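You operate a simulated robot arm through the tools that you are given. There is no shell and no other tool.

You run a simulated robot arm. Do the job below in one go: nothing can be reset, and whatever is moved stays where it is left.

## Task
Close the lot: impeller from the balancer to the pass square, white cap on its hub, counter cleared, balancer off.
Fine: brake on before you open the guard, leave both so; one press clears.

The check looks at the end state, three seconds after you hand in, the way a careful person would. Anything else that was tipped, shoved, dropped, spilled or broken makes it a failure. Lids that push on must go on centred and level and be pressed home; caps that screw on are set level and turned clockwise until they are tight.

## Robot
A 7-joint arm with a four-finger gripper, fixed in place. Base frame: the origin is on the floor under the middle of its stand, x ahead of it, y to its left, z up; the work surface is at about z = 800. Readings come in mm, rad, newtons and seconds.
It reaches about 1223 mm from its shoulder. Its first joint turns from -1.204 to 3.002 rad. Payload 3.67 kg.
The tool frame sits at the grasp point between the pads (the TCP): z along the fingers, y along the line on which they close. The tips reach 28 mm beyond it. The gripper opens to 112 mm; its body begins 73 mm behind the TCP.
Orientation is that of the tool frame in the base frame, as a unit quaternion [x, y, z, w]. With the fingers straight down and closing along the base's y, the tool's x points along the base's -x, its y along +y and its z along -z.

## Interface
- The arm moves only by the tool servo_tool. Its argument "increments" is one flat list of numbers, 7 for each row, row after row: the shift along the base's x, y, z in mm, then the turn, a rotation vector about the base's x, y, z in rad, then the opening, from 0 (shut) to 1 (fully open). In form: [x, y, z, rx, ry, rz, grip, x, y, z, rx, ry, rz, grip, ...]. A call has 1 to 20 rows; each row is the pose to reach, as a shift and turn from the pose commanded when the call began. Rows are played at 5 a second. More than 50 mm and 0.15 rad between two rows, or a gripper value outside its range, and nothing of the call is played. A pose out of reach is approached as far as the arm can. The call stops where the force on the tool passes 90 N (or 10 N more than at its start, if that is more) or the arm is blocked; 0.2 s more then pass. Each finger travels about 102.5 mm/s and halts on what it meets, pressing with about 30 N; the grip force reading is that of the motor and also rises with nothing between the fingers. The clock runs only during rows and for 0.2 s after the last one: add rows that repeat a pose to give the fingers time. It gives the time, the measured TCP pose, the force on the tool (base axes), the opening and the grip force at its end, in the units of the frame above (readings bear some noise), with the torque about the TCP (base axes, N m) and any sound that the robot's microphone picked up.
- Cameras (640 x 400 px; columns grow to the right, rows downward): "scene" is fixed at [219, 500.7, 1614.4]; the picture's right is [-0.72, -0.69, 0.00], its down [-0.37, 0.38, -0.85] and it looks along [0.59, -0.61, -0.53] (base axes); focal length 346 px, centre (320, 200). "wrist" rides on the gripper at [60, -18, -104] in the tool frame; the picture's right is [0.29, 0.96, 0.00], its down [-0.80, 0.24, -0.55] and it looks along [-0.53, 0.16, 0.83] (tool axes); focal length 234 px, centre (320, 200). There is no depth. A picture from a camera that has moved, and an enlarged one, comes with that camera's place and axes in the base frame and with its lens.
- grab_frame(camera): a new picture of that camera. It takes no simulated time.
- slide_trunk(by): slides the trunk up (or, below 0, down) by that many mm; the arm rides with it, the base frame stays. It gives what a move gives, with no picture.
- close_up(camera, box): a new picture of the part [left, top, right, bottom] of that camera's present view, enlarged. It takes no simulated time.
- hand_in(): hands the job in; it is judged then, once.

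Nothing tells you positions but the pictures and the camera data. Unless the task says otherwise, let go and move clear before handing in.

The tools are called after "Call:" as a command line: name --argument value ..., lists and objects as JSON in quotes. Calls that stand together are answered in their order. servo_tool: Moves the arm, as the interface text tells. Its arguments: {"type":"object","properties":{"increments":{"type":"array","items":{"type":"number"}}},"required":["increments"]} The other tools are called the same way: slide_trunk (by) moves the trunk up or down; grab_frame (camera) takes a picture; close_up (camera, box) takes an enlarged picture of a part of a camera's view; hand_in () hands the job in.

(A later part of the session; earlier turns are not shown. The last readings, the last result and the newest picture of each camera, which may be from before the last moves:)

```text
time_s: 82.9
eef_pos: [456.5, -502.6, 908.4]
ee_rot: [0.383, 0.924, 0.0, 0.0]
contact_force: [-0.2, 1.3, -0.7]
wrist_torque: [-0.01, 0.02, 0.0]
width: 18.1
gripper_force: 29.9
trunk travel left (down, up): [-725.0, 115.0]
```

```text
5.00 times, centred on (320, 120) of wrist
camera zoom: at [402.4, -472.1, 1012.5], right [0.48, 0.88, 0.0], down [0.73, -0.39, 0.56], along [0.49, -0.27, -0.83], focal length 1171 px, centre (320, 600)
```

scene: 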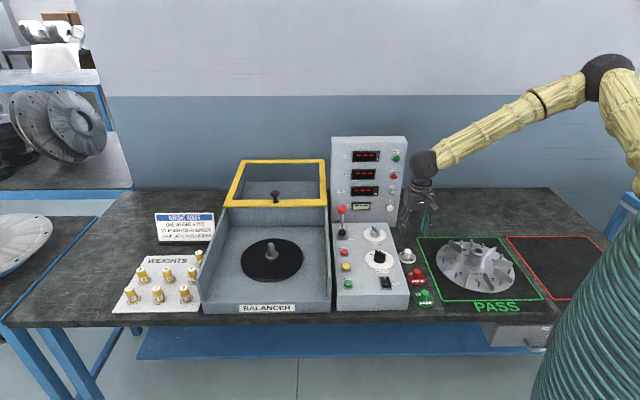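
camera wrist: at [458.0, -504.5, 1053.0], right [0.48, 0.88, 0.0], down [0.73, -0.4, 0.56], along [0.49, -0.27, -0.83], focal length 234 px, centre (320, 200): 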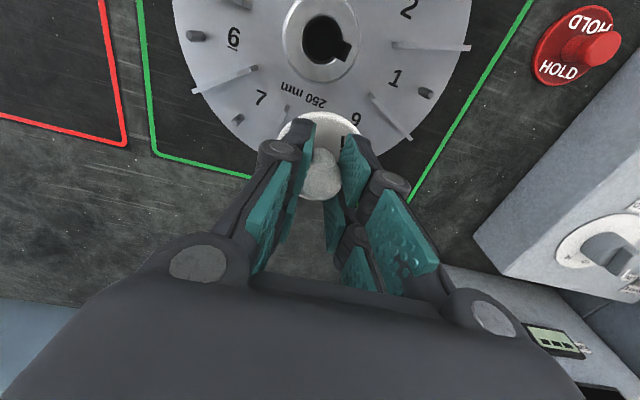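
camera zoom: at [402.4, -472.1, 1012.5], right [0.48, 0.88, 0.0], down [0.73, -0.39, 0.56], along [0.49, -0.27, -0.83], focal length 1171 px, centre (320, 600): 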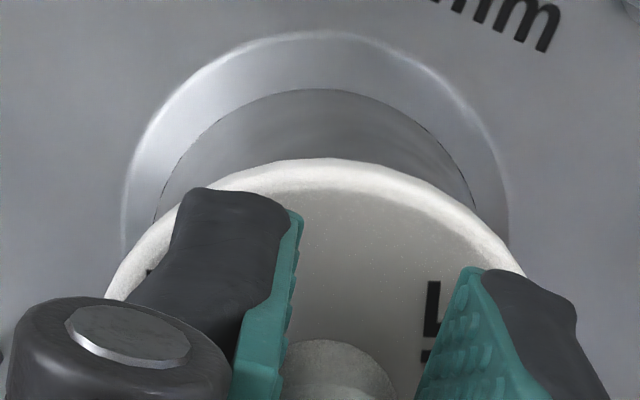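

The cap now looks concentric with the hub to within about half a millimetre. I'll lower in 1 mm steps until I feel contact.

Call:
servo_tool --increments '[0, 0, -1, 0, 0, 0, 0, 0, 0, -2, 0, 0, 0, 0]'

Call:
servo_tool --increments '[0, 0, -1, 0, 0, 0, 0, 0, 0, -2, 0, 0, 0, 0]'

Call:
close_up --camera "scene" --box '[466, 238, 490, 261]'

```text
time_s: 83.5
eef_pos: [456.9, -501.2, 906.3]
ee_rot: [0.384, 0.923, -0.001, 0.0]
contact_force: [0.4, 0.4, -1.3]
wrist_torque: [-0.02, 0.02, -0.05]
width: 18.2
gripper_force: 29.5
trunk travel left (down, up): [-725.0, 115.0]
```

```text
time_s: 84.1
eef_pos: [456.8, -502.5, 904.7]
ee_rot: [0.383, 0.924, 0.0, 0.002]
contact_force: [0.0, -1.3, 7.5]
wrist_torque: [0.07, 0.06, 0.02]
width: 18.3
gripper_force: 29.7
trunk travel left (down, up): [-725.0, 115.0]
```

```text
16.00 times, centred on (478, 250) of scene
camera zoom: at [219.0, 500.7, 1614.4], right [-0.72, -0.69, 0.0], down [-0.37, 0.38, -0.85], along [0.59, -0.61, -0.53], focal length 5531 px, centre (-2208, -592)
```

zoom: 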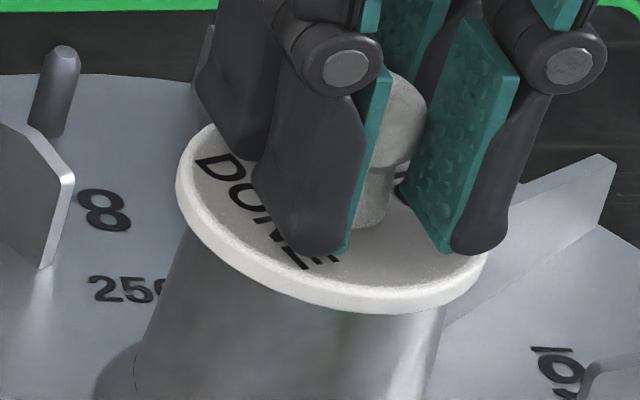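

Contact at exactly the expected height, with 7.5 N. Keeping hold of the knob so it stays level, I'll press down a bit and see whether it seats.

Call:
servo_tool --increments '[0, 0, -1, 0, 0, 0, 0, 0, 0, -2, 0, 0, 0, 0]'

Call:
close_up --camera "scene" --box '[466, 238, 490, 261]'

Call:
close_up --camera "wrist" --box '[260, 80, 380, 160]'

```text
time_s: 84.7
eef_pos: [457.0, -502.0, 903.3]
ee_rot: [0.383, 0.924, -0.001, 0.002]
contact_force: [1.8, -8.0, 22.6]
wrist_torque: [-0.12, -0.02, 0.01]
width: 18.4
gripper_force: 29.9
trunk travel left (down, up): [-725.0, 115.0]
```

```text
16.00 times, centred on (478, 250) of scene
camera zoom: at [219.0, 500.7, 1614.4], right [-0.72, -0.69, 0.0], down [-0.37, 0.38, -0.85], along [0.59, -0.61, -0.53], focal length 5531 px, centre (-2208, -592)
```

zoom: 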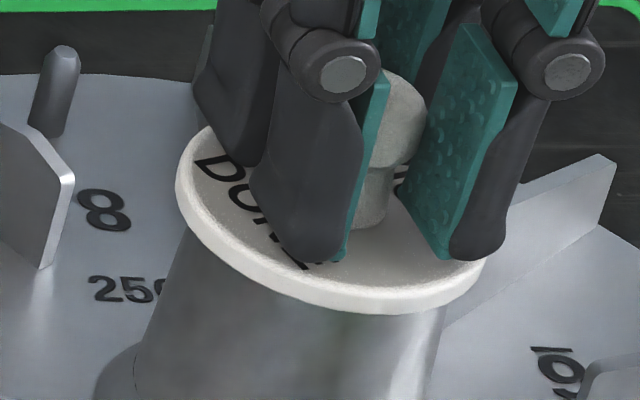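

```text
5.00 times, centred on (320, 120) of wrist
camera zoom: at [402.4, -471.9, 1007.5], right [0.48, 0.88, 0.0], down [0.73, -0.39, 0.56], along [0.49, -0.27, -0.83], focal length 1171 px, centre (320, 600)
```

zoom: 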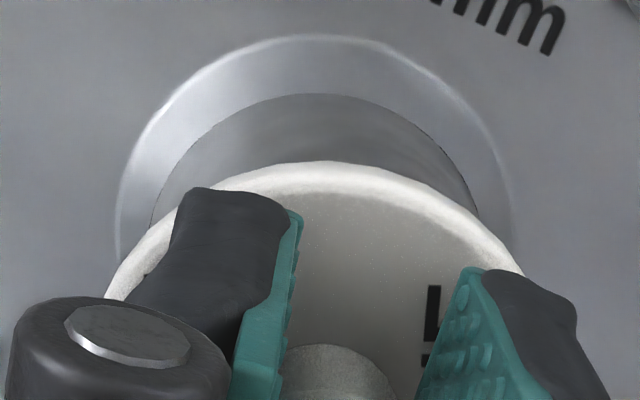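

The cap isn't moving further; it is resting on the hub's top face and the fingers slid slightly on the knob. I'll ease up, look for any remaining offset, and see whether this cap has a skirt that needs to drop over the hub.

Call:
servo_tool --increments '[0, 0, 2, 0, 0, 0, 0, 0, 0, 5, 0, 0, 0, 0, 0, 0, 12, 0, 0, 0, 0, 0, 0, 20, 0, 0, 0, 0, 0, 0, 20, 0, 0, 0, 0]'

Call:
close_up --camera "scene" --box '[464, 232, 490, 257]'

Call:
close_up --camera "scene" --box '[405, 185, 550, 310]'

Call:
close_up --camera "wrist" --box '[230, 60, 410, 220]'

```text
time_s: 85.9
eef_pos: [457.4, -501.9, 921.8]
ee_rot: [0.383, 0.924, -0.001, 0.001]
contact_force: [1.0, -0.3, -0.7]
wrist_torque: [0.03, 0.01, -0.02]
width: 18.2
gripper_force: 30.1
trunk travel left (down, up): [-725.0, 115.0]
```

```text
16.00 times, centred on (477, 244) of scene
camera zoom: at [219.0, 500.7, 1614.4], right [-0.72, -0.69, 0.0], down [-0.37, 0.38, -0.85], along [0.59, -0.61, -0.53], focal length 5531 px, centre (-2192, -512)
```

zoom: 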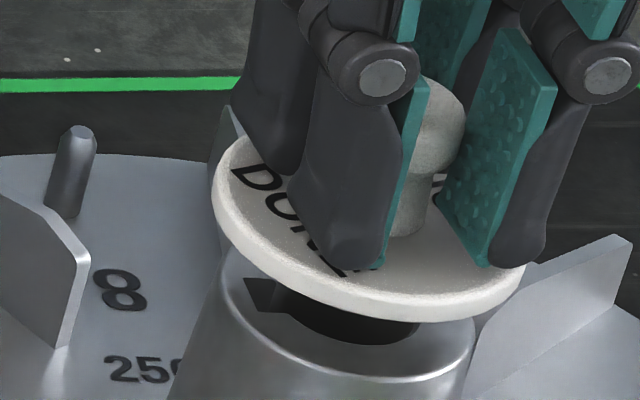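

```text
3.20 times, centred on (478, 248) of scene
camera zoom: at [219.0, 500.7, 1614.4], right [-0.72, -0.69, 0.0], down [-0.37, 0.38, -0.85], along [0.59, -0.61, -0.53], focal length 1106 px, centre (-184, 48)
```

zoom: 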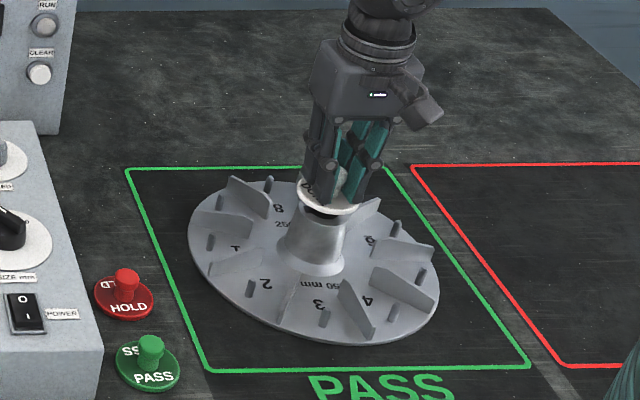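

```text
2.50 times, centred on (320, 140) of wrist
camera zoom: at [402.7, -471.9, 1026.6], right [0.48, 0.88, 0.0], down [0.73, -0.39, 0.56], along [0.49, -0.26, -0.83], focal length 585 px, centre (320, 350)
```

zoom: 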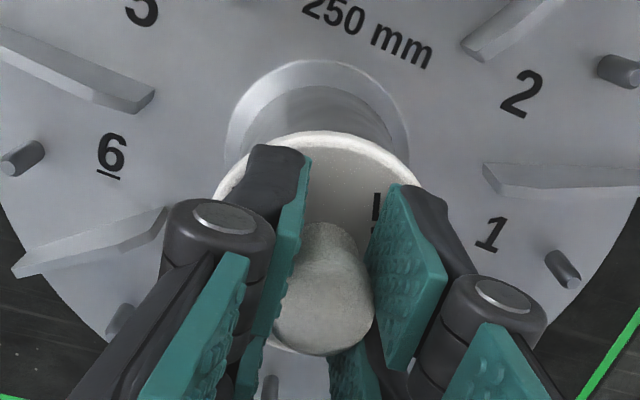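

The scene view now suggests the cap is still about 1–1.5 mm too far back. I'll shift it that much toward the front and press lightly again, checking whether it drops on.

Call:
servo_tool --increments '[-0.85, 0.85, 0, 0, 0, 0, 0, -0.85, 0.85, -8, 0, 0, 0, 0, -0.85, 0.85, -15, 0, 0, 0, 0, -0.85, 0.85, -17, 0, 0, 0, 0]'

Call:
servo_tool --increments '[0, 0, -1, 0, 0, 0, 0, 0, 0, -2, 0, 0, 0, 0]'

Call:
servo_tool --increments '[0, 0, -1, 0, 0, 0, 0]'

Call:
close_up --camera "scene" --box '[466, 238, 490, 261]'

```text
time_s: 86.9
eef_pos: [455.9, -500.3, 905.9]
ee_rot: [0.383, 0.924, -0.001, 0.001]
contact_force: [-0.4, 0.0, -0.3]
wrist_torque: [0.0, 0.01, -0.01]
width: 18.3
gripper_force: 30.1
trunk travel left (down, up): [-725.0, 115.0]
```

```text
time_s: 87.5
eef_pos: [455.5, -500.4, 903.1]
ee_rot: [0.383, 0.924, 0.0, 0.001]
contact_force: [0.7, -0.1, 0.0]
wrist_torque: [0.01, 0.04, 0.03]
width: 18.4
gripper_force: 29.9
trunk travel left (down, up): [-725.0, 115.0]
```

```text
time_s: 87.9
eef_pos: [455.6, -502.2, 903.8]
ee_rot: [0.383, 0.924, -0.001, 0.002]
contact_force: [-1.0, -2.5, 9.9]
wrist_torque: [0.04, 0.06, -0.02]
width: 18.0
gripper_force: 29.8
trunk travel left (down, up): [-725.0, 115.0]
```

```text
16.00 times, centred on (478, 250) of scene
camera zoom: at [219.0, 500.7, 1614.4], right [-0.72, -0.69, 0.0], down [-0.37, 0.38, -0.85], along [0.59, -0.61, -0.53], focal length 5531 px, centre (-2208, -592)
```

zoom: 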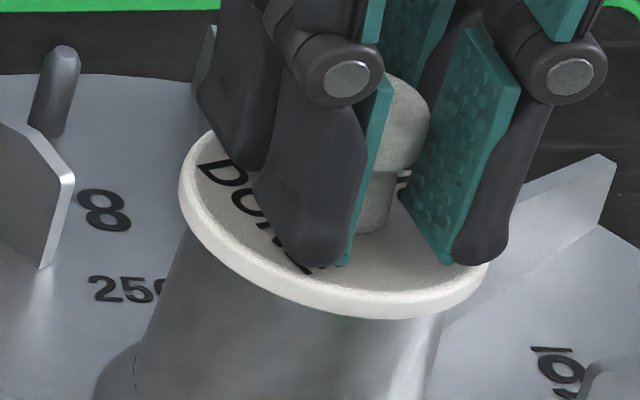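

Again it stops with the cap's underside level with the hub's top face. To decide whether the cap is already seated, I'll measure the hub height from the disc edge in a close-up.

Call:
close_up --camera "scene" --box '[470, 275, 510, 300]'

Call:
close_up --camera "scene" --box '[400, 265, 440, 310]'

Call:
close_up --camera "wrist" --box '[260, 80, 380, 160]'

```text
16.00 times, centred on (490, 288) of scene
camera zoom: at [219.0, 500.7, 1614.4], right [-0.72, -0.69, 0.0], down [-0.37, 0.38, -0.85], along [0.59, -0.61, -0.53], focal length 5531 px, centre (-2400, -1200)
```

zoom: 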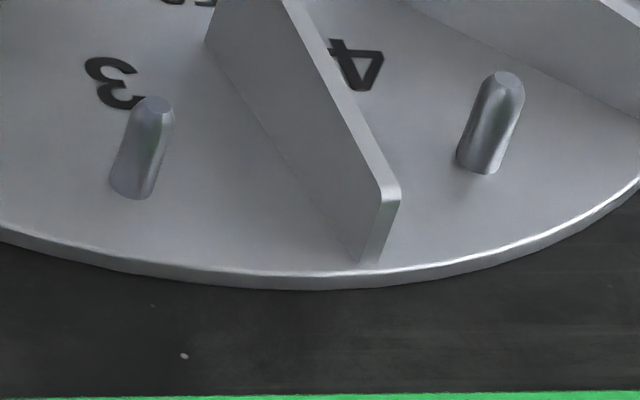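

```text
8.89 times, centred on (420, 288) of scene
camera zoom: at [219.0, 500.7, 1614.4], right [-0.72, -0.69, 0.0], down [-0.37, 0.38, -0.85], along [0.59, -0.61, -0.53], focal length 3073 px, centre (-569, -578)
```

zoom: 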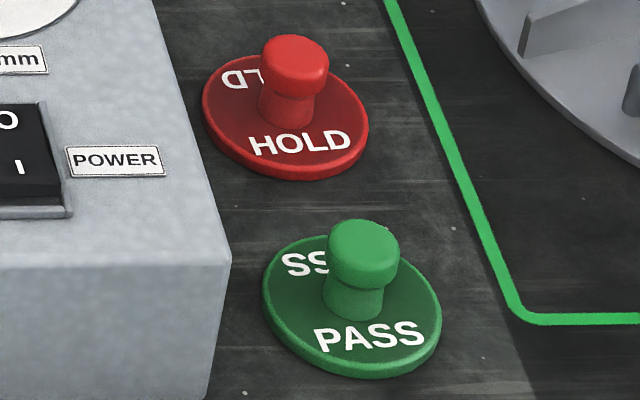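

```text
5.00 times, centred on (320, 120) of wrist
camera zoom: at [401.5, -471.1, 1007.4], right [0.48, 0.88, 0.0], down [0.73, -0.39, 0.56], along [0.49, -0.27, -0.83], focal length 1171 px, centre (320, 600)
```

zoom: 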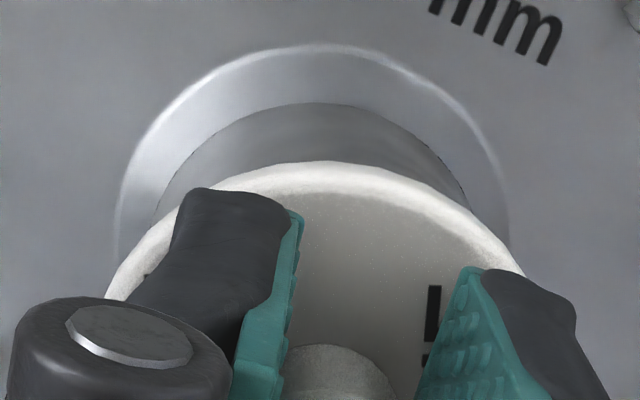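

The disc edge gives a hub height of about 65 mm, so the cap's underside is level with the hub's top and not yet over it. Both views agree it sits about 0.6 mm too far left, and I've now gone slightly too far forward, so I'll lift, correct both, and try again.

Call:
servo_tool --increments '[0, 0, 2, 0, 0, 0, 0, 0, 0, 4, 0, 0, 0, 0, 0.55, -1.45, 4, 0, 0, 0, 0, 0.55, -1.45, 4, 0, 0, 0, 0, 0.55, -1.45, 2, 0, 0, 0, 0, 0.55, -1.45, 1, 0, 0, 0, 0]'

Call:
servo_tool --increments '[0, 0, -1, 0, 0, 0, 0]'

Call:
servo_tool --increments '[0, 0, -1, 0, 0, 0, 0]'

Call:
close_up --camera "scene" --box '[466, 238, 490, 261]'

Call:
close_up --camera "wrist" --box '[260, 80, 380, 160]'

```text
time_s: 89.3
eef_pos: [457.5, -502.2, 903.6]
ee_rot: [0.384, 0.923, -0.001, 0.001]
contact_force: [1.1, 0.4, -0.3]
wrist_torque: [-0.03, 0.02, -0.01]
width: 18.1
gripper_force: 30.3
trunk travel left (down, up): [-725.0, 115.0]
```

```text
time_s: 89.7
eef_pos: [455.8, -502.7, 903.2]
ee_rot: [0.384, 0.923, -0.002, 0.001]
contact_force: [0.6, -2.4, 11.9]
wrist_torque: [0.03, 0.08, 0.0]
width: 18.1
gripper_force: 29.9
trunk travel left (down, up): [-725.0, 115.0]
```

```text
time_s: 90.1
eef_pos: [457.1, -501.9, 902.9]
ee_rot: [0.383, 0.924, -0.001, 0.003]
contact_force: [2.4, -5.9, 24.2]
wrist_torque: [-0.01, 0.03, 0.01]
width: 18.3
gripper_force: 30.3
trunk travel left (down, up): [-725.0, 115.0]
```

```text
16.00 times, centred on (478, 250) of scene
camera zoom: at [219.0, 500.7, 1614.4], right [-0.72, -0.69, 0.0], down [-0.37, 0.38, -0.85], along [0.59, -0.61, -0.53], focal length 5531 px, centre (-2208, -592)
```

zoom: 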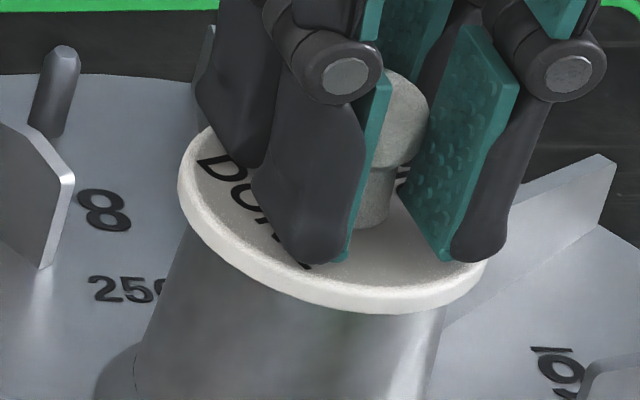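

```text
5.00 times, centred on (320, 120) of wrist
camera zoom: at [402.0, -472.4, 1006.9], right [0.48, 0.88, 0.0], down [0.73, -0.39, 0.56], along [0.49, -0.27, -0.83], focal length 1171 px, centre (320, 600)
```

zoom: 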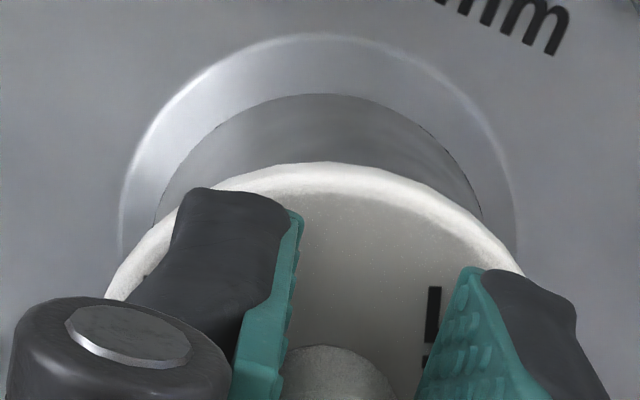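

Laterally it now matches in both views, and there's firm resistance at the same height. Push-on caps may simply need more force, so I'll press harder in small steps and listen for it seating.

Call:
servo_tool --increments '[0, 0, -1, 0, 0, 0, 0, 0, 0, -2, 0, 0, 0, 0]'

Call:
close_up --camera "scene" --box '[466, 238, 490, 261]'

```text
time_s: 90.7
eef_pos: [455.9, -500.9, 899.3]
ee_rot: [0.384, 0.923, -0.001, 0.002]
contact_force: [2.9, -6.2, 22.4]
wrist_torque: [-0.01, -0.04, 0.04]
width: 18.6
gripper_force: 30.0
trunk travel left (down, up): [-725.0, 115.0]
```

```text
16.00 times, centred on (478, 250) of scene
camera zoom: at [219.0, 500.7, 1614.4], right [-0.72, -0.69, 0.0], down [-0.37, 0.38, -0.85], along [0.59, -0.61, -0.53], focal length 5531 px, centre (-2208, -592)
```

zoom: 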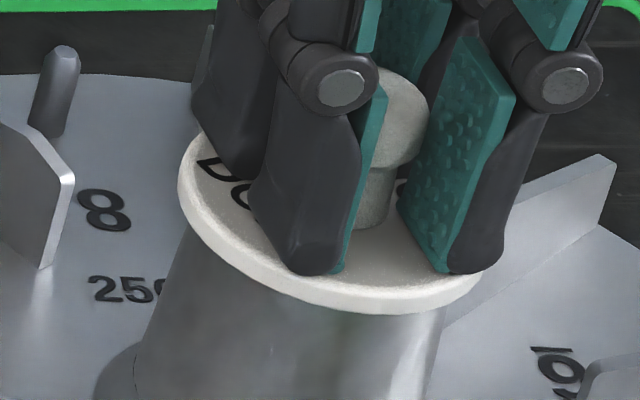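

The fingers have slid down so the four tips now rest on the cap's disc, around the knob. That's a good symmetrical way to press, so I'll continue.

Call:
servo_tool --increments '[0, 0, -1, 0, 0, 0, 0, 0, 0, -2, 0, 0, 0, 0]'

Call:
close_up --camera "scene" --box '[466, 238, 490, 261]'

```text
time_s: 91.3
eef_pos: [456.7, -502.2, 898.6]
ee_rot: [0.383, 0.924, -0.001, 0.002]
contact_force: [3.3, -9.9, 34.4]
wrist_torque: [0.01, 0.06, 0.01]
width: 18.2
gripper_force: 29.9
trunk travel left (down, up): [-725.0, 115.0]
```

```text
16.00 times, centred on (478, 250) of scene
camera zoom: at [219.0, 500.7, 1614.4], right [-0.72, -0.69, 0.0], down [-0.37, 0.38, -0.85], along [0.59, -0.61, -0.53], focal length 5531 px, centre (-2208, -592)
```

zoom: 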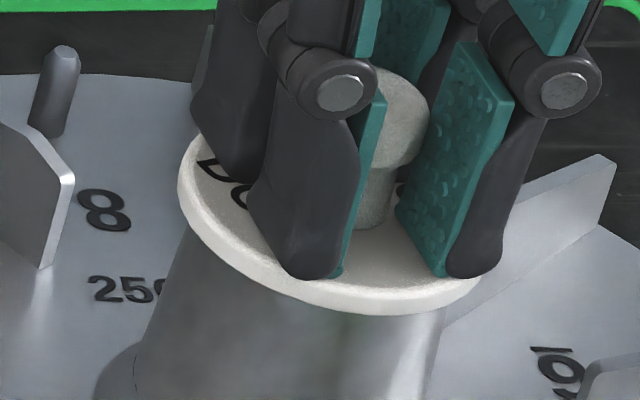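

Force is building (34 N) with the tips on the disc. I'll press a bit more.

Call:
servo_tool --increments '[0, 0, -1, 0, 0, 0, 0, 0, 0, -2, 0, 0, 0, 0]'

Call:
close_up --camera "scene" --box '[466, 238, 490, 261]'

```text
time_s: 91.9
eef_pos: [456.1, -501.3, 898.8]
ee_rot: [0.384, 0.923, -0.001, 0.003]
contact_force: [6.7, -18.2, 64.4]
wrist_torque: [-0.06, 0.13, -0.01]
width: 18.3
gripper_force: 29.9
trunk travel left (down, up): [-725.0, 115.0]
```

```text
16.00 times, centred on (478, 250) of scene
camera zoom: at [219.0, 500.7, 1614.4], right [-0.72, -0.69, 0.0], down [-0.37, 0.38, -0.85], along [0.59, -0.61, -0.53], focal length 5531 px, centre (-2208, -592)
```

zoom: 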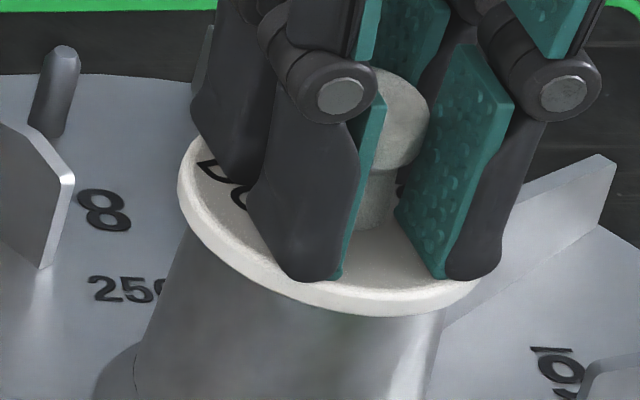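

Even 64 N doesn't move it. Rather than force it, I'll let go, leave the cap resting on the hub, and look straight down to see exactly how concentric it is.

Call:
servo_tool --increments '[0, 0, 2.5, 0, 0, 0, 0, 0, 0, 4.5, 0, 0, 0, 0, 0, 0, 4.5, 0, 0, 0, 0.2, 0, 0, 4.5, 0, 0, 0, 0.3, 0, 0, 4.5, 0, 0, 0, 0.4, 0, 0, 10, 0, 0, 0, 0.4, 0, 0, 30, 0, 0, 0, 0.4, 0, 0, 54, 0, 0, 0, 0.4, 20, -10, 54, 0, 0, 0, 0.4, 40, -20, 54, 0, 0, 0, 0.4, 56.6, -30.4, 54, 0, 0, 0, 0.4, 56.6, -30.4, 54, 0, 0, 0, 0.4]'

Call:
grab_frame --camera "wrist"

Call:
close_up --camera "wrist" --box '[260, 0, 400, 100]'

Call:
close_up --camera "scene" --box '[464, 234, 492, 260]'

```text
time_s: 94.5
eef_pos: [514.2, -532.3, 950.0]
ee_rot: [0.384, 0.923, 0.0, 0.001]
contact_force: [0.2, -0.1, -0.7]
wrist_torque: [0.0, 0.01, -0.01]
width: 44.8
gripper_force: 0.1
trunk travel left (down, up): [-725.0, 115.0]
```

```text
taken
camera wrist: at [458.9, -502.7, 1053.5], right [0.48, 0.88, 0.0], down [0.73, -0.39, 0.56], along [0.49, -0.27, -0.83], focal length 234 px, centre (320, 200)
```

wrist: 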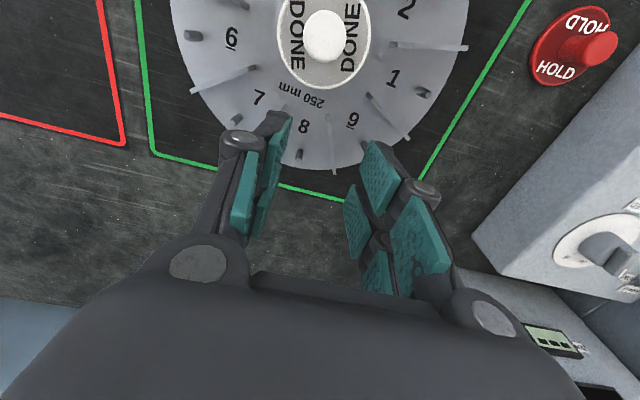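

```text
4.00 times, centred on (330, 50) of wrist
camera zoom: at [458.9, -502.7, 1053.5], right [0.48, 0.88, 0.0], down [0.73, -0.39, 0.56], along [0.49, -0.27, -0.83], focal length 937 px, centre (280, 800)
```

zoom: 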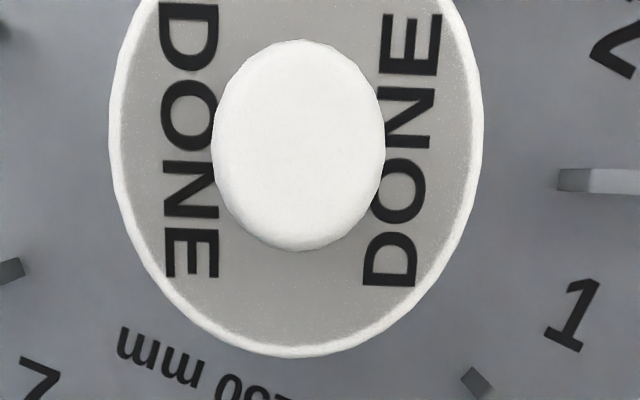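

```text
15.38 times, centred on (478, 247) of scene
camera zoom: at [219.0, 500.7, 1614.4], right [-0.72, -0.69, 0.0], down [-0.37, 0.38, -0.85], along [0.59, -0.61, -0.53], focal length 5319 px, centre (-2111, -523)
```

zoom: 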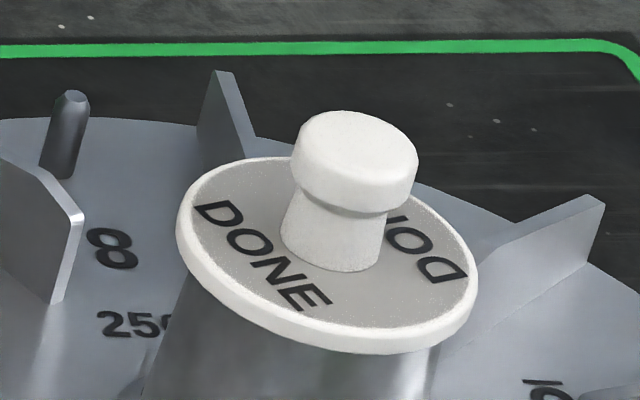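

From above, the cap has ended up about 3.4 mm off the hub's centre (toward +y), because hard pressing makes the arm push sideways. I'll re-grip the knob here, then lift, shift it by that amount, and set it down gently.

Call:
servo_tool --increments '[-20, 12, 0, 0, 0, 0, 0.4, -40, 24, 0, 0, 0, 0, 0.4, -55.1, 33.2, 0, 0, 0, 0, 0.4, -55.1, 33.2, -15, 0, 0, 0, 0.4, -55.1, 33.2, -32, 0, 0, 0, 0.4, -55.1, 33.2, -46, 0, 0, 0, 0.4, -55.1, 33.2, -46, 0, 0, 0, 0.4]'

Call:
close_up --camera "wrist" --box '[230, 80, 410, 240]'

Call:
close_up --camera "scene" --box '[464, 234, 492, 260]'

```text
time_s: 96.1
eef_pos: [459.1, -500.1, 902.6]
ee_rot: [0.384, 0.923, 0.0, 0.001]
contact_force: [-0.4, 1.1, -0.2]
wrist_torque: [0.0, 0.0, -0.02]
width: 44.9
gripper_force: 0.0
trunk travel left (down, up): [-725.0, 115.0]
```

```text
2.50 times, centred on (320, 160) of wrist
camera zoom: at [403.8, -470.3, 1007.0], right [0.48, 0.88, 0.0], down [0.73, -0.39, 0.56], along [0.49, -0.26, -0.83], focal length 585 px, centre (320, 300)
```

zoom: 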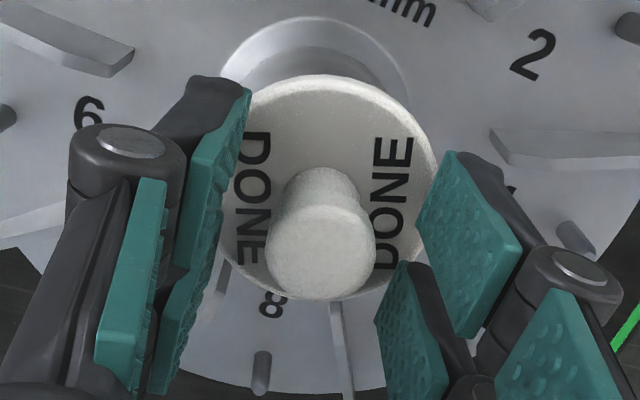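

```text
15.38 times, centred on (478, 247) of scene
camera zoom: at [219.0, 500.7, 1614.4], right [-0.72, -0.69, 0.0], down [-0.37, 0.38, -0.85], along [0.59, -0.61, -0.53], focal length 5319 px, centre (-2111, -523)
```

zoom: 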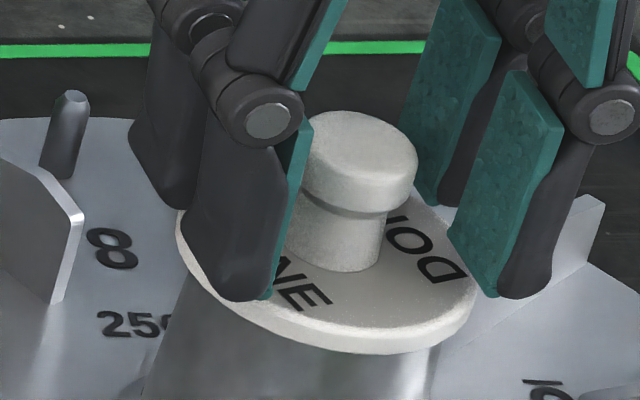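

I'll zoom in on this overhead view to verify the cap-to-hub offset before gripping.

Call:
close_up --camera "wrist" --box '[270, 55, 380, 145]'

Call:
close_up --camera "scene" --box '[450, 225, 510, 275]'

```text
4.44 times, centred on (325, 100) of wrist
camera zoom: at [403.8, -470.3, 1007.0], right [0.48, 0.88, 0.0], down [0.73, -0.39, 0.56], along [0.49, -0.26, -0.83], focal length 1041 px, centre (298, 644)
```

zoom: 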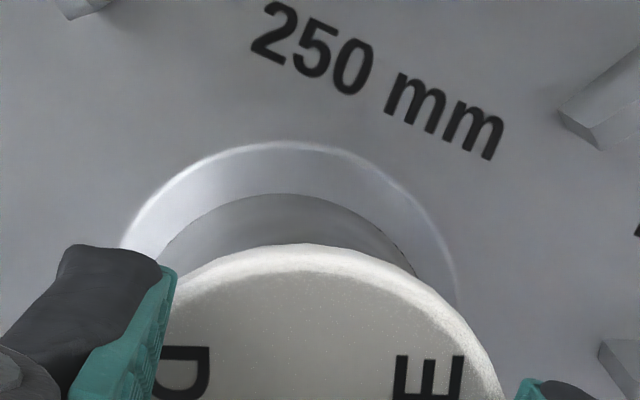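

```text
8.00 times, centred on (480, 250) of scene
camera zoom: at [219.0, 500.7, 1614.4], right [-0.72, -0.69, 0.0], down [-0.37, 0.38, -0.85], along [0.59, -0.61, -0.53], focal length 2766 px, centre (-960, -200)
```

zoom: 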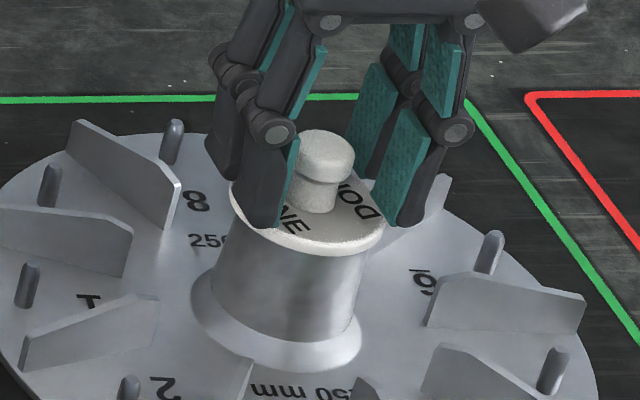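

The close-up confirms it: the cap is about 2.9 mm off sideways and 1.8 mm off in depth, a net shift of (0,-3.4). I'll centre the fingers on the knob, grip, and lift slightly.

Call:
servo_tool --increments '[0.74, 0.74, 0, 0, 0, 0, 0.4, 0.74, 0.74, 0, 0, 0, 0, 0.3, 0.74, 0.74, 0, 0, 0, 0, 0.22, 0.74, 0.74, 0, 0, 0, 0, 0.1, 0.74, 0.74, 0, 0, 0, 0, 0, 0.74, 0.74, 0, 0, 0, 0, 0]'

Call:
close_up --camera "wrist" --box '[270, 55, 380, 145]'

Call:
close_up --camera "scene" --box '[464, 234, 492, 260]'

```text
time_s: 97.5
eef_pos: [459.4, -498.6, 903.2]
ee_rot: [0.383, 0.924, 0.0, 0.001]
contact_force: [-0.7, 0.6, 0.7]
wrist_torque: [0.0, 0.06, -0.04]
width: 18.3
gripper_force: 30.4
trunk travel left (down, up): [-725.0, 115.0]
```

```text
4.44 times, centred on (325, 100) of wrist
camera zoom: at [404.7, -469.4, 1007.0], right [0.48, 0.88, 0.0], down [0.73, -0.39, 0.56], along [0.49, -0.26, -0.83], focal length 1041 px, centre (298, 644)
```

zoom: 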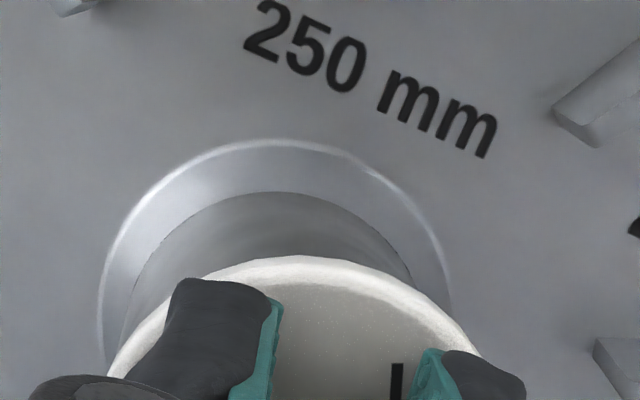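

```text
15.38 times, centred on (478, 247) of scene
camera zoom: at [219.0, 500.7, 1614.4], right [-0.72, -0.69, 0.0], down [-0.37, 0.38, -0.85], along [0.59, -0.61, -0.53], focal length 5319 px, centre (-2111, -523)
```

zoom: 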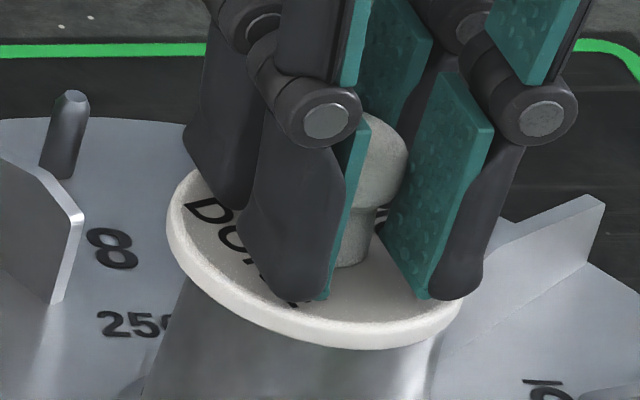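

Gripping self-centres the cap on the tool axis, which makes the next placement repeatable. My best combined estimate for the hub centre is now a shift of (-1.3,-4.1) from here; I'll lift, shift and lower gently.

Call:
servo_tool --increments '[0, 0, 2, 0, 0, 0, 0, 0, 0, 4, 0, 0, 0, 0, -1.34, -4.09, 4, 0, 0, 0, 0, -1.34, -4.09, 4, 0, 0, 0, 0, -1.34, -4.09, 2, 0, 0, 0, 0, -1.34, -4.09, 1, 0, 0, 0, 0]'

Call:
servo_tool --increments '[0, 0, -1, 0, 0, 0, 0]'

Call:
servo_tool --increments '[0, 0, -1, 0, 0, 0, 0]'

Call:
close_up --camera "scene" --box '[464, 234, 492, 260]'

Call:
close_up --camera "wrist" --box '[270, 55, 380, 145]'

```text
time_s: 98.9
eef_pos: [457.7, -503.7, 904.2]
ee_rot: [0.384, 0.923, -0.001, 0.001]
contact_force: [0.7, -0.6, -0.8]
wrist_torque: [0.05, -0.02, 0.01]
width: 18.1
gripper_force: 29.5
trunk travel left (down, up): [-725.0, 115.0]
```

```text
time_s: 99.3
eef_pos: [458.5, -502.1, 901.7]
ee_rot: [0.384, 0.923, 0.0, 0.001]
contact_force: [-1.3, 0.3, 0.0]
wrist_torque: [0.0, -0.01, -0.05]
width: 18.1
gripper_force: 29.5
trunk travel left (down, up): [-725.0, 115.0]
```

```text
time_s: 99.7
eef_pos: [457.6, -502.5, 901.8]
ee_rot: [0.383, 0.924, -0.001, 0.0]
contact_force: [-0.4, 0.3, 0.6]
wrist_torque: [0.02, 0.03, 0.02]
width: 18.3
gripper_force: 29.9
trunk travel left (down, up): [-725.0, 115.0]
```

```text
15.38 times, centred on (478, 247) of scene
camera zoom: at [219.0, 500.7, 1614.4], right [-0.72, -0.69, 0.0], down [-0.37, 0.38, -0.85], along [0.59, -0.61, -0.53], focal length 5319 px, centre (-2111, -523)
```

zoom: 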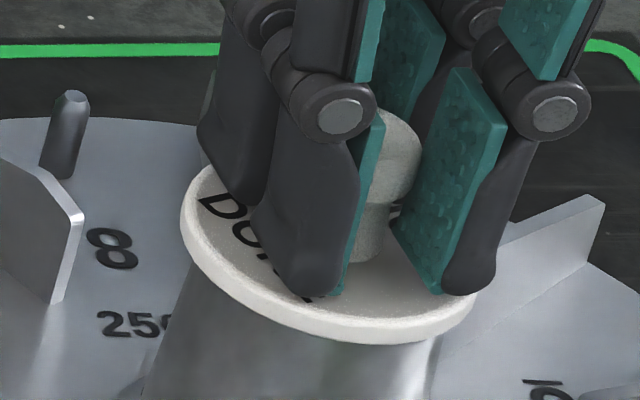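

```text
4.44 times, centred on (325, 100) of wrist
camera zoom: at [403.3, -473.3, 1006.7], right [0.48, 0.88, 0.0], down [0.73, -0.39, 0.56], along [0.49, -0.27, -0.83], focal length 1041 px, centre (298, 644)
```

zoom: 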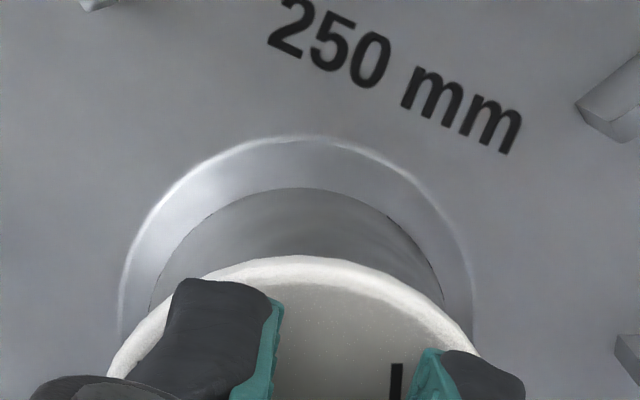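

No contact force yet, and I'm already 1 mm below the previous contact height, which is promising. I'll keep lowering.

Call:
servo_tool --increments '[0, 0, -1, 0, 0, 0, 0]'

Call:
servo_tool --increments '[0, 0, -1, 0, 0, 0, 0]'

Call:
close_up --camera "scene" --box '[464, 234, 492, 260]'

```text
time_s: 100.1
eef_pos: [457.5, -502.5, 902.3]
ee_rot: [0.383, 0.924, 0.0, 0.001]
contact_force: [-0.2, -1.6, 12.2]
wrist_torque: [0.08, 0.11, 0.02]
width: 18.2
gripper_force: 30.1
trunk travel left (down, up): [-725.0, 115.0]
```

```text
time_s: 100.5
eef_pos: [458.2, -502.8, 902.7]
ee_rot: [0.384, 0.923, -0.001, 0.002]
contact_force: [1.7, -4.0, 23.9]
wrist_torque: [0.03, 0.01, 0.02]
width: 18.3
gripper_force: 30.2
trunk travel left (down, up): [-725.0, 115.0]
```

```text
15.38 times, centred on (478, 247) of scene
camera zoom: at [219.0, 500.7, 1614.4], right [-0.72, -0.69, 0.0], down [-0.37, 0.38, -0.85], along [0.59, -0.61, -0.53], focal length 5319 px, centre (-2111, -523)
```

zoom: 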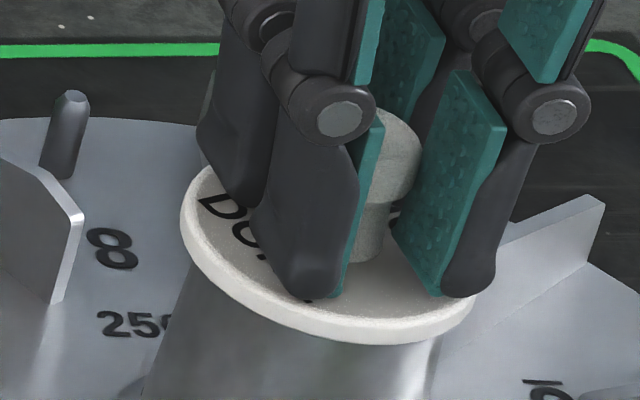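

Still resting at the same height. I'll do a small systematic search: hold a light press of around 12 N and nudge the cap in sub-millimetre steps, watching for a force drop that means it has slipped on.

Call:
servo_tool --increments '[0, 0, 1, 0, 0, 0, 0]'

Call:
servo_tool --increments '[-0.71, 0.14, 0, 0, 0, 0, 0]'

Call:
servo_tool --increments '[-0.71, 0.14, 0, 0, 0, 0, 0]'

Call:
servo_tool --increments '[0.57, 0.57, 0, 0, 0, 0, 0]'

Call:
servo_tool --increments '[0.71, -0.14, 0, 0, 0, 0, 0]'

Call:
servo_tool --increments '[0.57, -0.28, 0, 0, 0, 0, 0]'

Call:
close_up --camera "scene" --box '[464, 234, 492, 260]'

```text
time_s: 100.9
eef_pos: [456.8, -502.6, 900.9]
ee_rot: [0.384, 0.923, 0.0, 0.001]
contact_force: [4.9, -3.5, 16.7]
wrist_torque: [-0.07, -0.19, -0.03]
width: 18.2
gripper_force: 30.0
trunk travel left (down, up): [-725.0, 115.0]
```

```text
time_s: 101.3
eef_pos: [456.5, -503.8, 901.3]
ee_rot: [0.384, 0.924, 0.0, 0.002]
contact_force: [5.1, -2.0, 15.1]
wrist_torque: [-0.08, -0.24, -0.02]
width: 18.1
gripper_force: 30.2
trunk travel left (down, up): [-725.0, 115.0]
```

```text
time_s: 101.7
eef_pos: [455.8, -501.6, 900.5]
ee_rot: [0.384, 0.924, 0.0, 0.001]
contact_force: [5.0, 0.0, 13.6]
wrist_torque: [-0.02, -0.17, -0.04]
width: 18.3
gripper_force: 29.7
trunk travel left (down, up): [-725.0, 115.0]
```

```text
time_s: 102.1
eef_pos: [455.9, -502.7, 901.2]
ee_rot: [0.384, 0.923, 0.0, 0.001]
contact_force: [2.6, -2.8, 13.1]
wrist_torque: [-0.08, -0.05, -0.01]
width: 18.2
gripper_force: 30.2
trunk travel left (down, up): [-725.0, 115.0]
```

```text
time_s: 102.5
eef_pos: [456.7, -501.7, 902.0]
ee_rot: [0.385, 0.923, -0.002, 0.0]
contact_force: [-3.2, -1.9, 12.8]
wrist_torque: [-0.03, 0.05, -0.02]
width: 18.1
gripper_force: 30.1
trunk travel left (down, up): [-725.0, 115.0]
```

```text
time_s: 102.9
eef_pos: [457.1, -502.9, 900.4]
ee_rot: [0.383, 0.924, -0.001, 0.001]
contact_force: [-3.6, -0.1, 9.5]
wrist_torque: [0.06, 0.11, 0.02]
width: 18.2
gripper_force: 29.4
trunk travel left (down, up): [-725.0, 115.0]
```

```text
15.38 times, centred on (478, 247) of scene
camera zoom: at [219.0, 500.7, 1614.4], right [-0.72, -0.69, 0.0], down [-0.37, 0.38, -0.85], along [0.59, -0.61, -0.53], focal length 5319 px, centre (-2111, -523)
```

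zoom: 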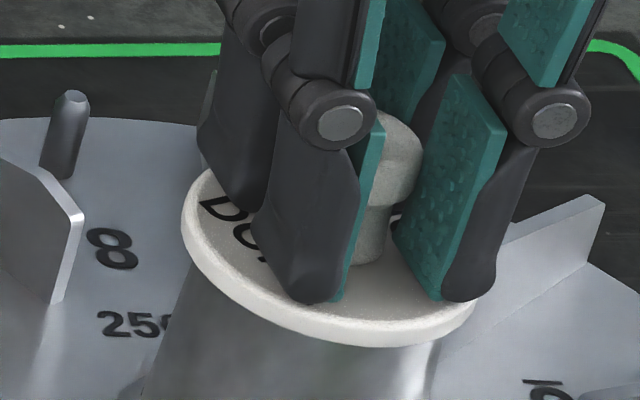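

Under load the cap just sticks rather than sliding, so nudging isn't informative. I'll do a lift–shift–lower search in 0.7 mm steps around the best estimate, comparing the contact force at a fixed height.

Call:
servo_tool --increments '[0, 0, 3.5, 0, 0, 0, 0, -0.43, -0.43, 3.5, 0, 0, 0, 0, -0.43, -0.43, 1, 0, 0, 0, 0, -0.43, -0.43, 0, 0, 0, 0, 0]'

Call:
servo_tool --increments '[0, 0, 3.5, 0, 0, 0, 0, -0.5, 0.5, 3.5, 0, 0, 0, 0, -0.5, 0.5, 1, 0, 0, 0, 0, -0.5, 0.5, 0, 0, 0, 0, 0]'

Call:
servo_tool --increments '[0, 0, 3.5, 0, 0, 0, 0, -0.5, -0.5, 3.5, 0, 0, 0, 0, -0.5, -0.5, 1, 0, 0, 0, 0, -0.5, -0.5, 0, 0, 0, 0, 0]'

Call:
servo_tool --increments '[0, 0, 3.5, 0, 0, 0, 0, 0.5, -0.5, 3.5, 0, 0, 0, 0, 0.5, -0.5, 1, 0, 0, 0, 0, 0.5, -0.5, 0, 0, 0, 0, 0]'

Call:
servo_tool --increments '[0, 0, 3.5, 0, 0, 0, 0, 0.5, -0.5, 3.5, 0, 0, 0, 0, 0.5, -0.5, 1, 0, 0, 0, 0, 0.5, -0.5, 0, 0, 0, 0, 0]'

Call:
servo_tool --increments '[0, 0, 3.5, 0, 0, 0, 0, 0.5, 0.5, 3.5, 0, 0, 0, 0, 0.5, 0.5, 1, 0, 0, 0, 0, 0.5, 0.5, 0, 0, 0, 0, 0]'

Call:
servo_tool --increments '[0, 0, 3.5, 0, 0, 0, 0, 0.5, 0.5, 3.5, 0, 0, 0, 0, 0.5, 0.5, 1, 0, 0, 0, 0, 0.5, 0.5, 0, 0, 0, 0, 0]'

Call:
close_up --camera "scene" --box '[464, 234, 492, 260]'

```text
time_s: 103.9
eef_pos: [457.0, -502.9, 901.4]
ee_rot: [0.384, 0.923, -0.001, 0.002]
contact_force: [-1.0, -0.6, 5.1]
wrist_torque: [0.06, 0.02, 0.03]
width: 18.4
gripper_force: 29.3
trunk travel left (down, up): [-725.0, 115.0]
```

```text
time_s: 104.9
eef_pos: [457.8, -502.2, 901.4]
ee_rot: [0.384, 0.923, -0.001, 0.002]
contact_force: [-1.8, -0.2, 6.1]
wrist_torque: [0.02, 0.05, 0.05]
width: 18.1
gripper_force: 29.9
trunk travel left (down, up): [-725.0, 115.0]
```

```text
time_s: 105.9
eef_pos: [457.0, -502.9, 901.1]
ee_rot: [0.384, 0.924, -0.001, 0.002]
contact_force: [-0.2, -1.6, 6.1]
wrist_torque: [0.02, 0.03, -0.01]
width: 18.2
gripper_force: 29.9
trunk travel left (down, up): [-725.0, 115.0]
```

```text
time_s: 106.9
eef_pos: [458.6, -504.0, 901.3]
ee_rot: [0.384, 0.923, 0.0, 0.0]
contact_force: [-1.9, 0.0, 2.5]
wrist_torque: [0.01, 0.02, 0.04]
width: 17.8
gripper_force: 29.5
trunk travel left (down, up): [-725.0, 115.0]
```

```text
time_s: 107.9
eef_pos: [457.8, -503.4, 900.7]
ee_rot: [0.384, 0.923, 0.0, 0.001]
contact_force: [-0.8, 0.1, 2.1]
wrist_torque: [0.06, 0.02, -0.01]
width: 17.9
gripper_force: 30.0
trunk travel left (down, up): [-725.0, 115.0]
```

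```text
time_s: 108.9
eef_pos: [457.7, -504.4, 900.0]
ee_rot: [0.383, 0.924, 0.0, 0.002]
contact_force: [-0.1, -0.2, 0.4]
wrist_torque: [0.0, 0.02, 0.0]
width: 18.1
gripper_force: 30.5
trunk travel left (down, up): [-725.0, 115.0]
```

```text
time_s: 109.9
eef_pos: [459.1, -503.6, 901.1]
ee_rot: [0.383, 0.924, -0.001, 0.0]
contact_force: [-0.4, 0.2, 2.4]
wrist_torque: [0.01, 0.04, 0.01]
width: 18.3
gripper_force: 29.7
trunk travel left (down, up): [-725.0, 115.0]
```

```text
15.38 times, centred on (478, 247) of scene
camera zoom: at [219.0, 500.7, 1614.4], right [-0.72, -0.69, 0.0], down [-0.37, 0.38, -0.85], along [0.59, -0.61, -0.53], focal length 5319 px, centre (-2111, -523)
```

zoom: 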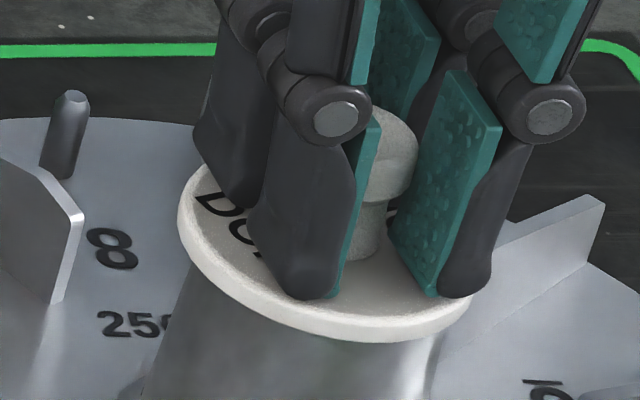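

The resistance is clearly lowest around a slightly deeper position (0.4 N versus 5–6 N elsewhere), so the true centre lies further back. I'll probe further in that direction.

Call:
servo_tool --increments '[0, 0, 3.5, 0, 0, 0, 0, 0, -0.99, 3.5, 0, 0, 0, 0, 0, -0.99, 1, 0, 0, 0, 0, 0, -0.99, 0, 0, 0, 0, 0]'

Call:
servo_tool --increments '[0, 0, 3.5, 0, 0, 0, 0, 0.5, -0.5, 3.5, 0, 0, 0, 0, 0.5, -0.5, 1, 0, 0, 0, 0, 0.5, -0.5, 0, 0, 0, 0, 0]'

Call:
servo_tool --increments '[0, 0, 3.5, 0, 0, 0, 0, 0, 0.99, 3.5, 0, 0, 0, 0, 0, 0.99, 1, 0, 0, 0, 0, 0, 0.99, 0, 0, 0, 0, 0]'

Call:
servo_tool --increments '[0, 0, 3.5, 0, 0, 0, 0, -0.5, -0.5, 3.5, 0, 0, 0, 0, -0.5, -0.5, 1, 0, 0, 0, 0, -0.5, -0.5, -1, 0, 0, 0, 0]'

Call:
close_up --camera "scene" --box '[464, 234, 492, 260]'

Call:
close_up --camera "wrist" --box '[270, 55, 380, 145]'

```text
time_s: 110.9
eef_pos: [456.8, -504.5, 901.0]
ee_rot: [0.383, 0.924, -0.001, 0.001]
contact_force: [-0.3, -0.9, 3.8]
wrist_torque: [0.02, -0.01, 0.0]
width: 18.2
gripper_force: 29.5
trunk travel left (down, up): [-725.0, 115.0]
```

```text
time_s: 111.9
eef_pos: [459.2, -503.9, 901.0]
ee_rot: [0.384, 0.923, 0.0, 0.001]
contact_force: [-2.1, 0.5, 1.6]
wrist_torque: [0.02, 0.0, -0.02]
width: 18.2
gripper_force: 30.2
trunk travel left (down, up): [-725.0, 115.0]
```

```text
time_s: 112.9
eef_pos: [459.6, -503.8, 901.3]
ee_rot: [0.383, 0.924, 0.0, 0.0]
contact_force: [-0.2, -0.6, 1.9]
wrist_torque: [0.04, 0.04, 0.0]
width: 18.0
gripper_force: 29.6
trunk travel left (down, up): [-725.0, 115.0]
```

```text
time_s: 113.9
eef_pos: [458.6, -505.5, 900.9]
ee_rot: [0.383, 0.924, -0.002, 0.002]
contact_force: [-1.0, -1.9, 11.8]
wrist_torque: [0.04, 0.15, 0.02]
width: 17.7
gripper_force: 30.0
trunk travel left (down, up): [-725.0, 115.0]
```

```text
15.38 times, centred on (478, 247) of scene
camera zoom: at [219.0, 500.7, 1614.4], right [-0.72, -0.69, 0.0], down [-0.37, 0.38, -0.85], along [0.59, -0.61, -0.53], focal length 5319 px, centre (-2111, -523)
```

zoom: 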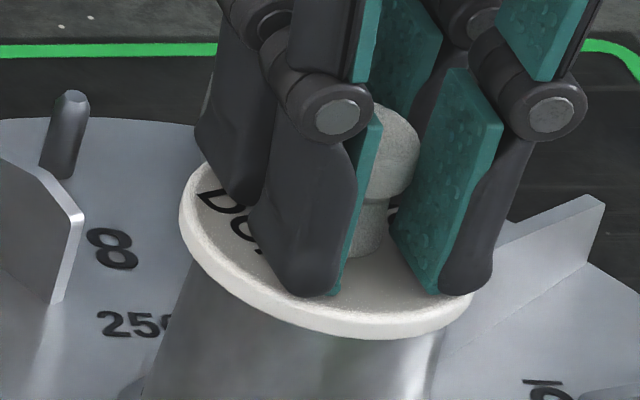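

```text
4.44 times, centred on (325, 100) of wrist
camera zoom: at [404.0, -474.5, 1005.3], right [0.48, 0.88, 0.0], down [0.73, -0.39, 0.56], along [0.49, -0.27, -0.83], focal length 1041 px, centre (298, 644)
```

zoom: 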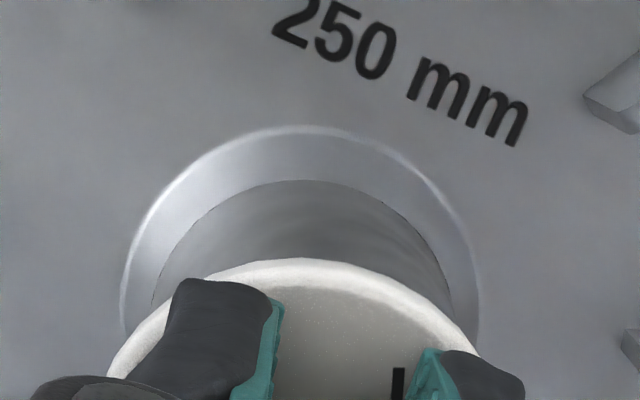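

The contact height is the same everywhere within about 2 mm, so there's no obvious skirt dropping over the hub. I'll look closely at the identical red and green caps on the table for clues about their underside.

Call:
close_up --camera "scene" --box '[408, 264, 432, 288]'

Call:
close_up --camera "scene" --box '[412, 286, 440, 312]'

Call:
grab_frame --camera "wrist"

```text
16.00 times, centred on (420, 276) of scene
camera zoom: at [219.0, 500.7, 1614.4], right [-0.72, -0.69, 0.0], down [-0.37, 0.38, -0.85], along [0.59, -0.61, -0.53], focal length 5531 px, centre (-1280, -1016)
```

zoom: 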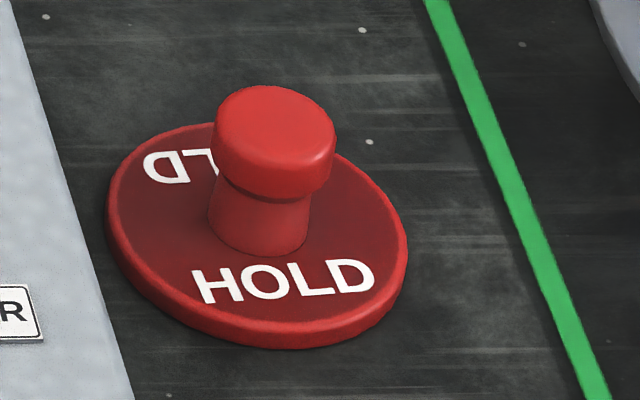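

```text
15.38 times, centred on (426, 299) of scene
camera zoom: at [219.0, 500.7, 1614.4], right [-0.72, -0.69, 0.0], down [-0.37, 0.38, -0.85], along [0.59, -0.61, -0.53], focal length 5319 px, centre (-1311, -1323)
```

zoom: 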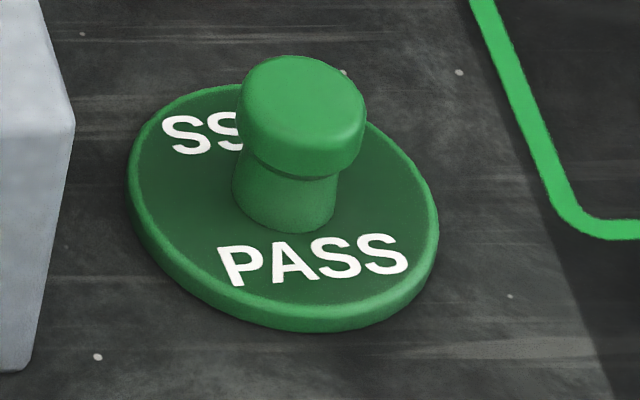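

```text
taken
camera wrist: at [404.0, -474.5, 1005.3], right [0.48, 0.88, 0.0], down [0.73, -0.39, 0.56], along [0.49, -0.27, -0.83], focal length 234 px, centre (320, 200)
```

wrist: 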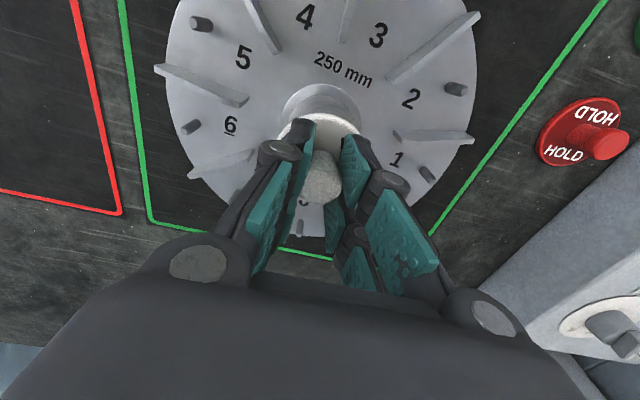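

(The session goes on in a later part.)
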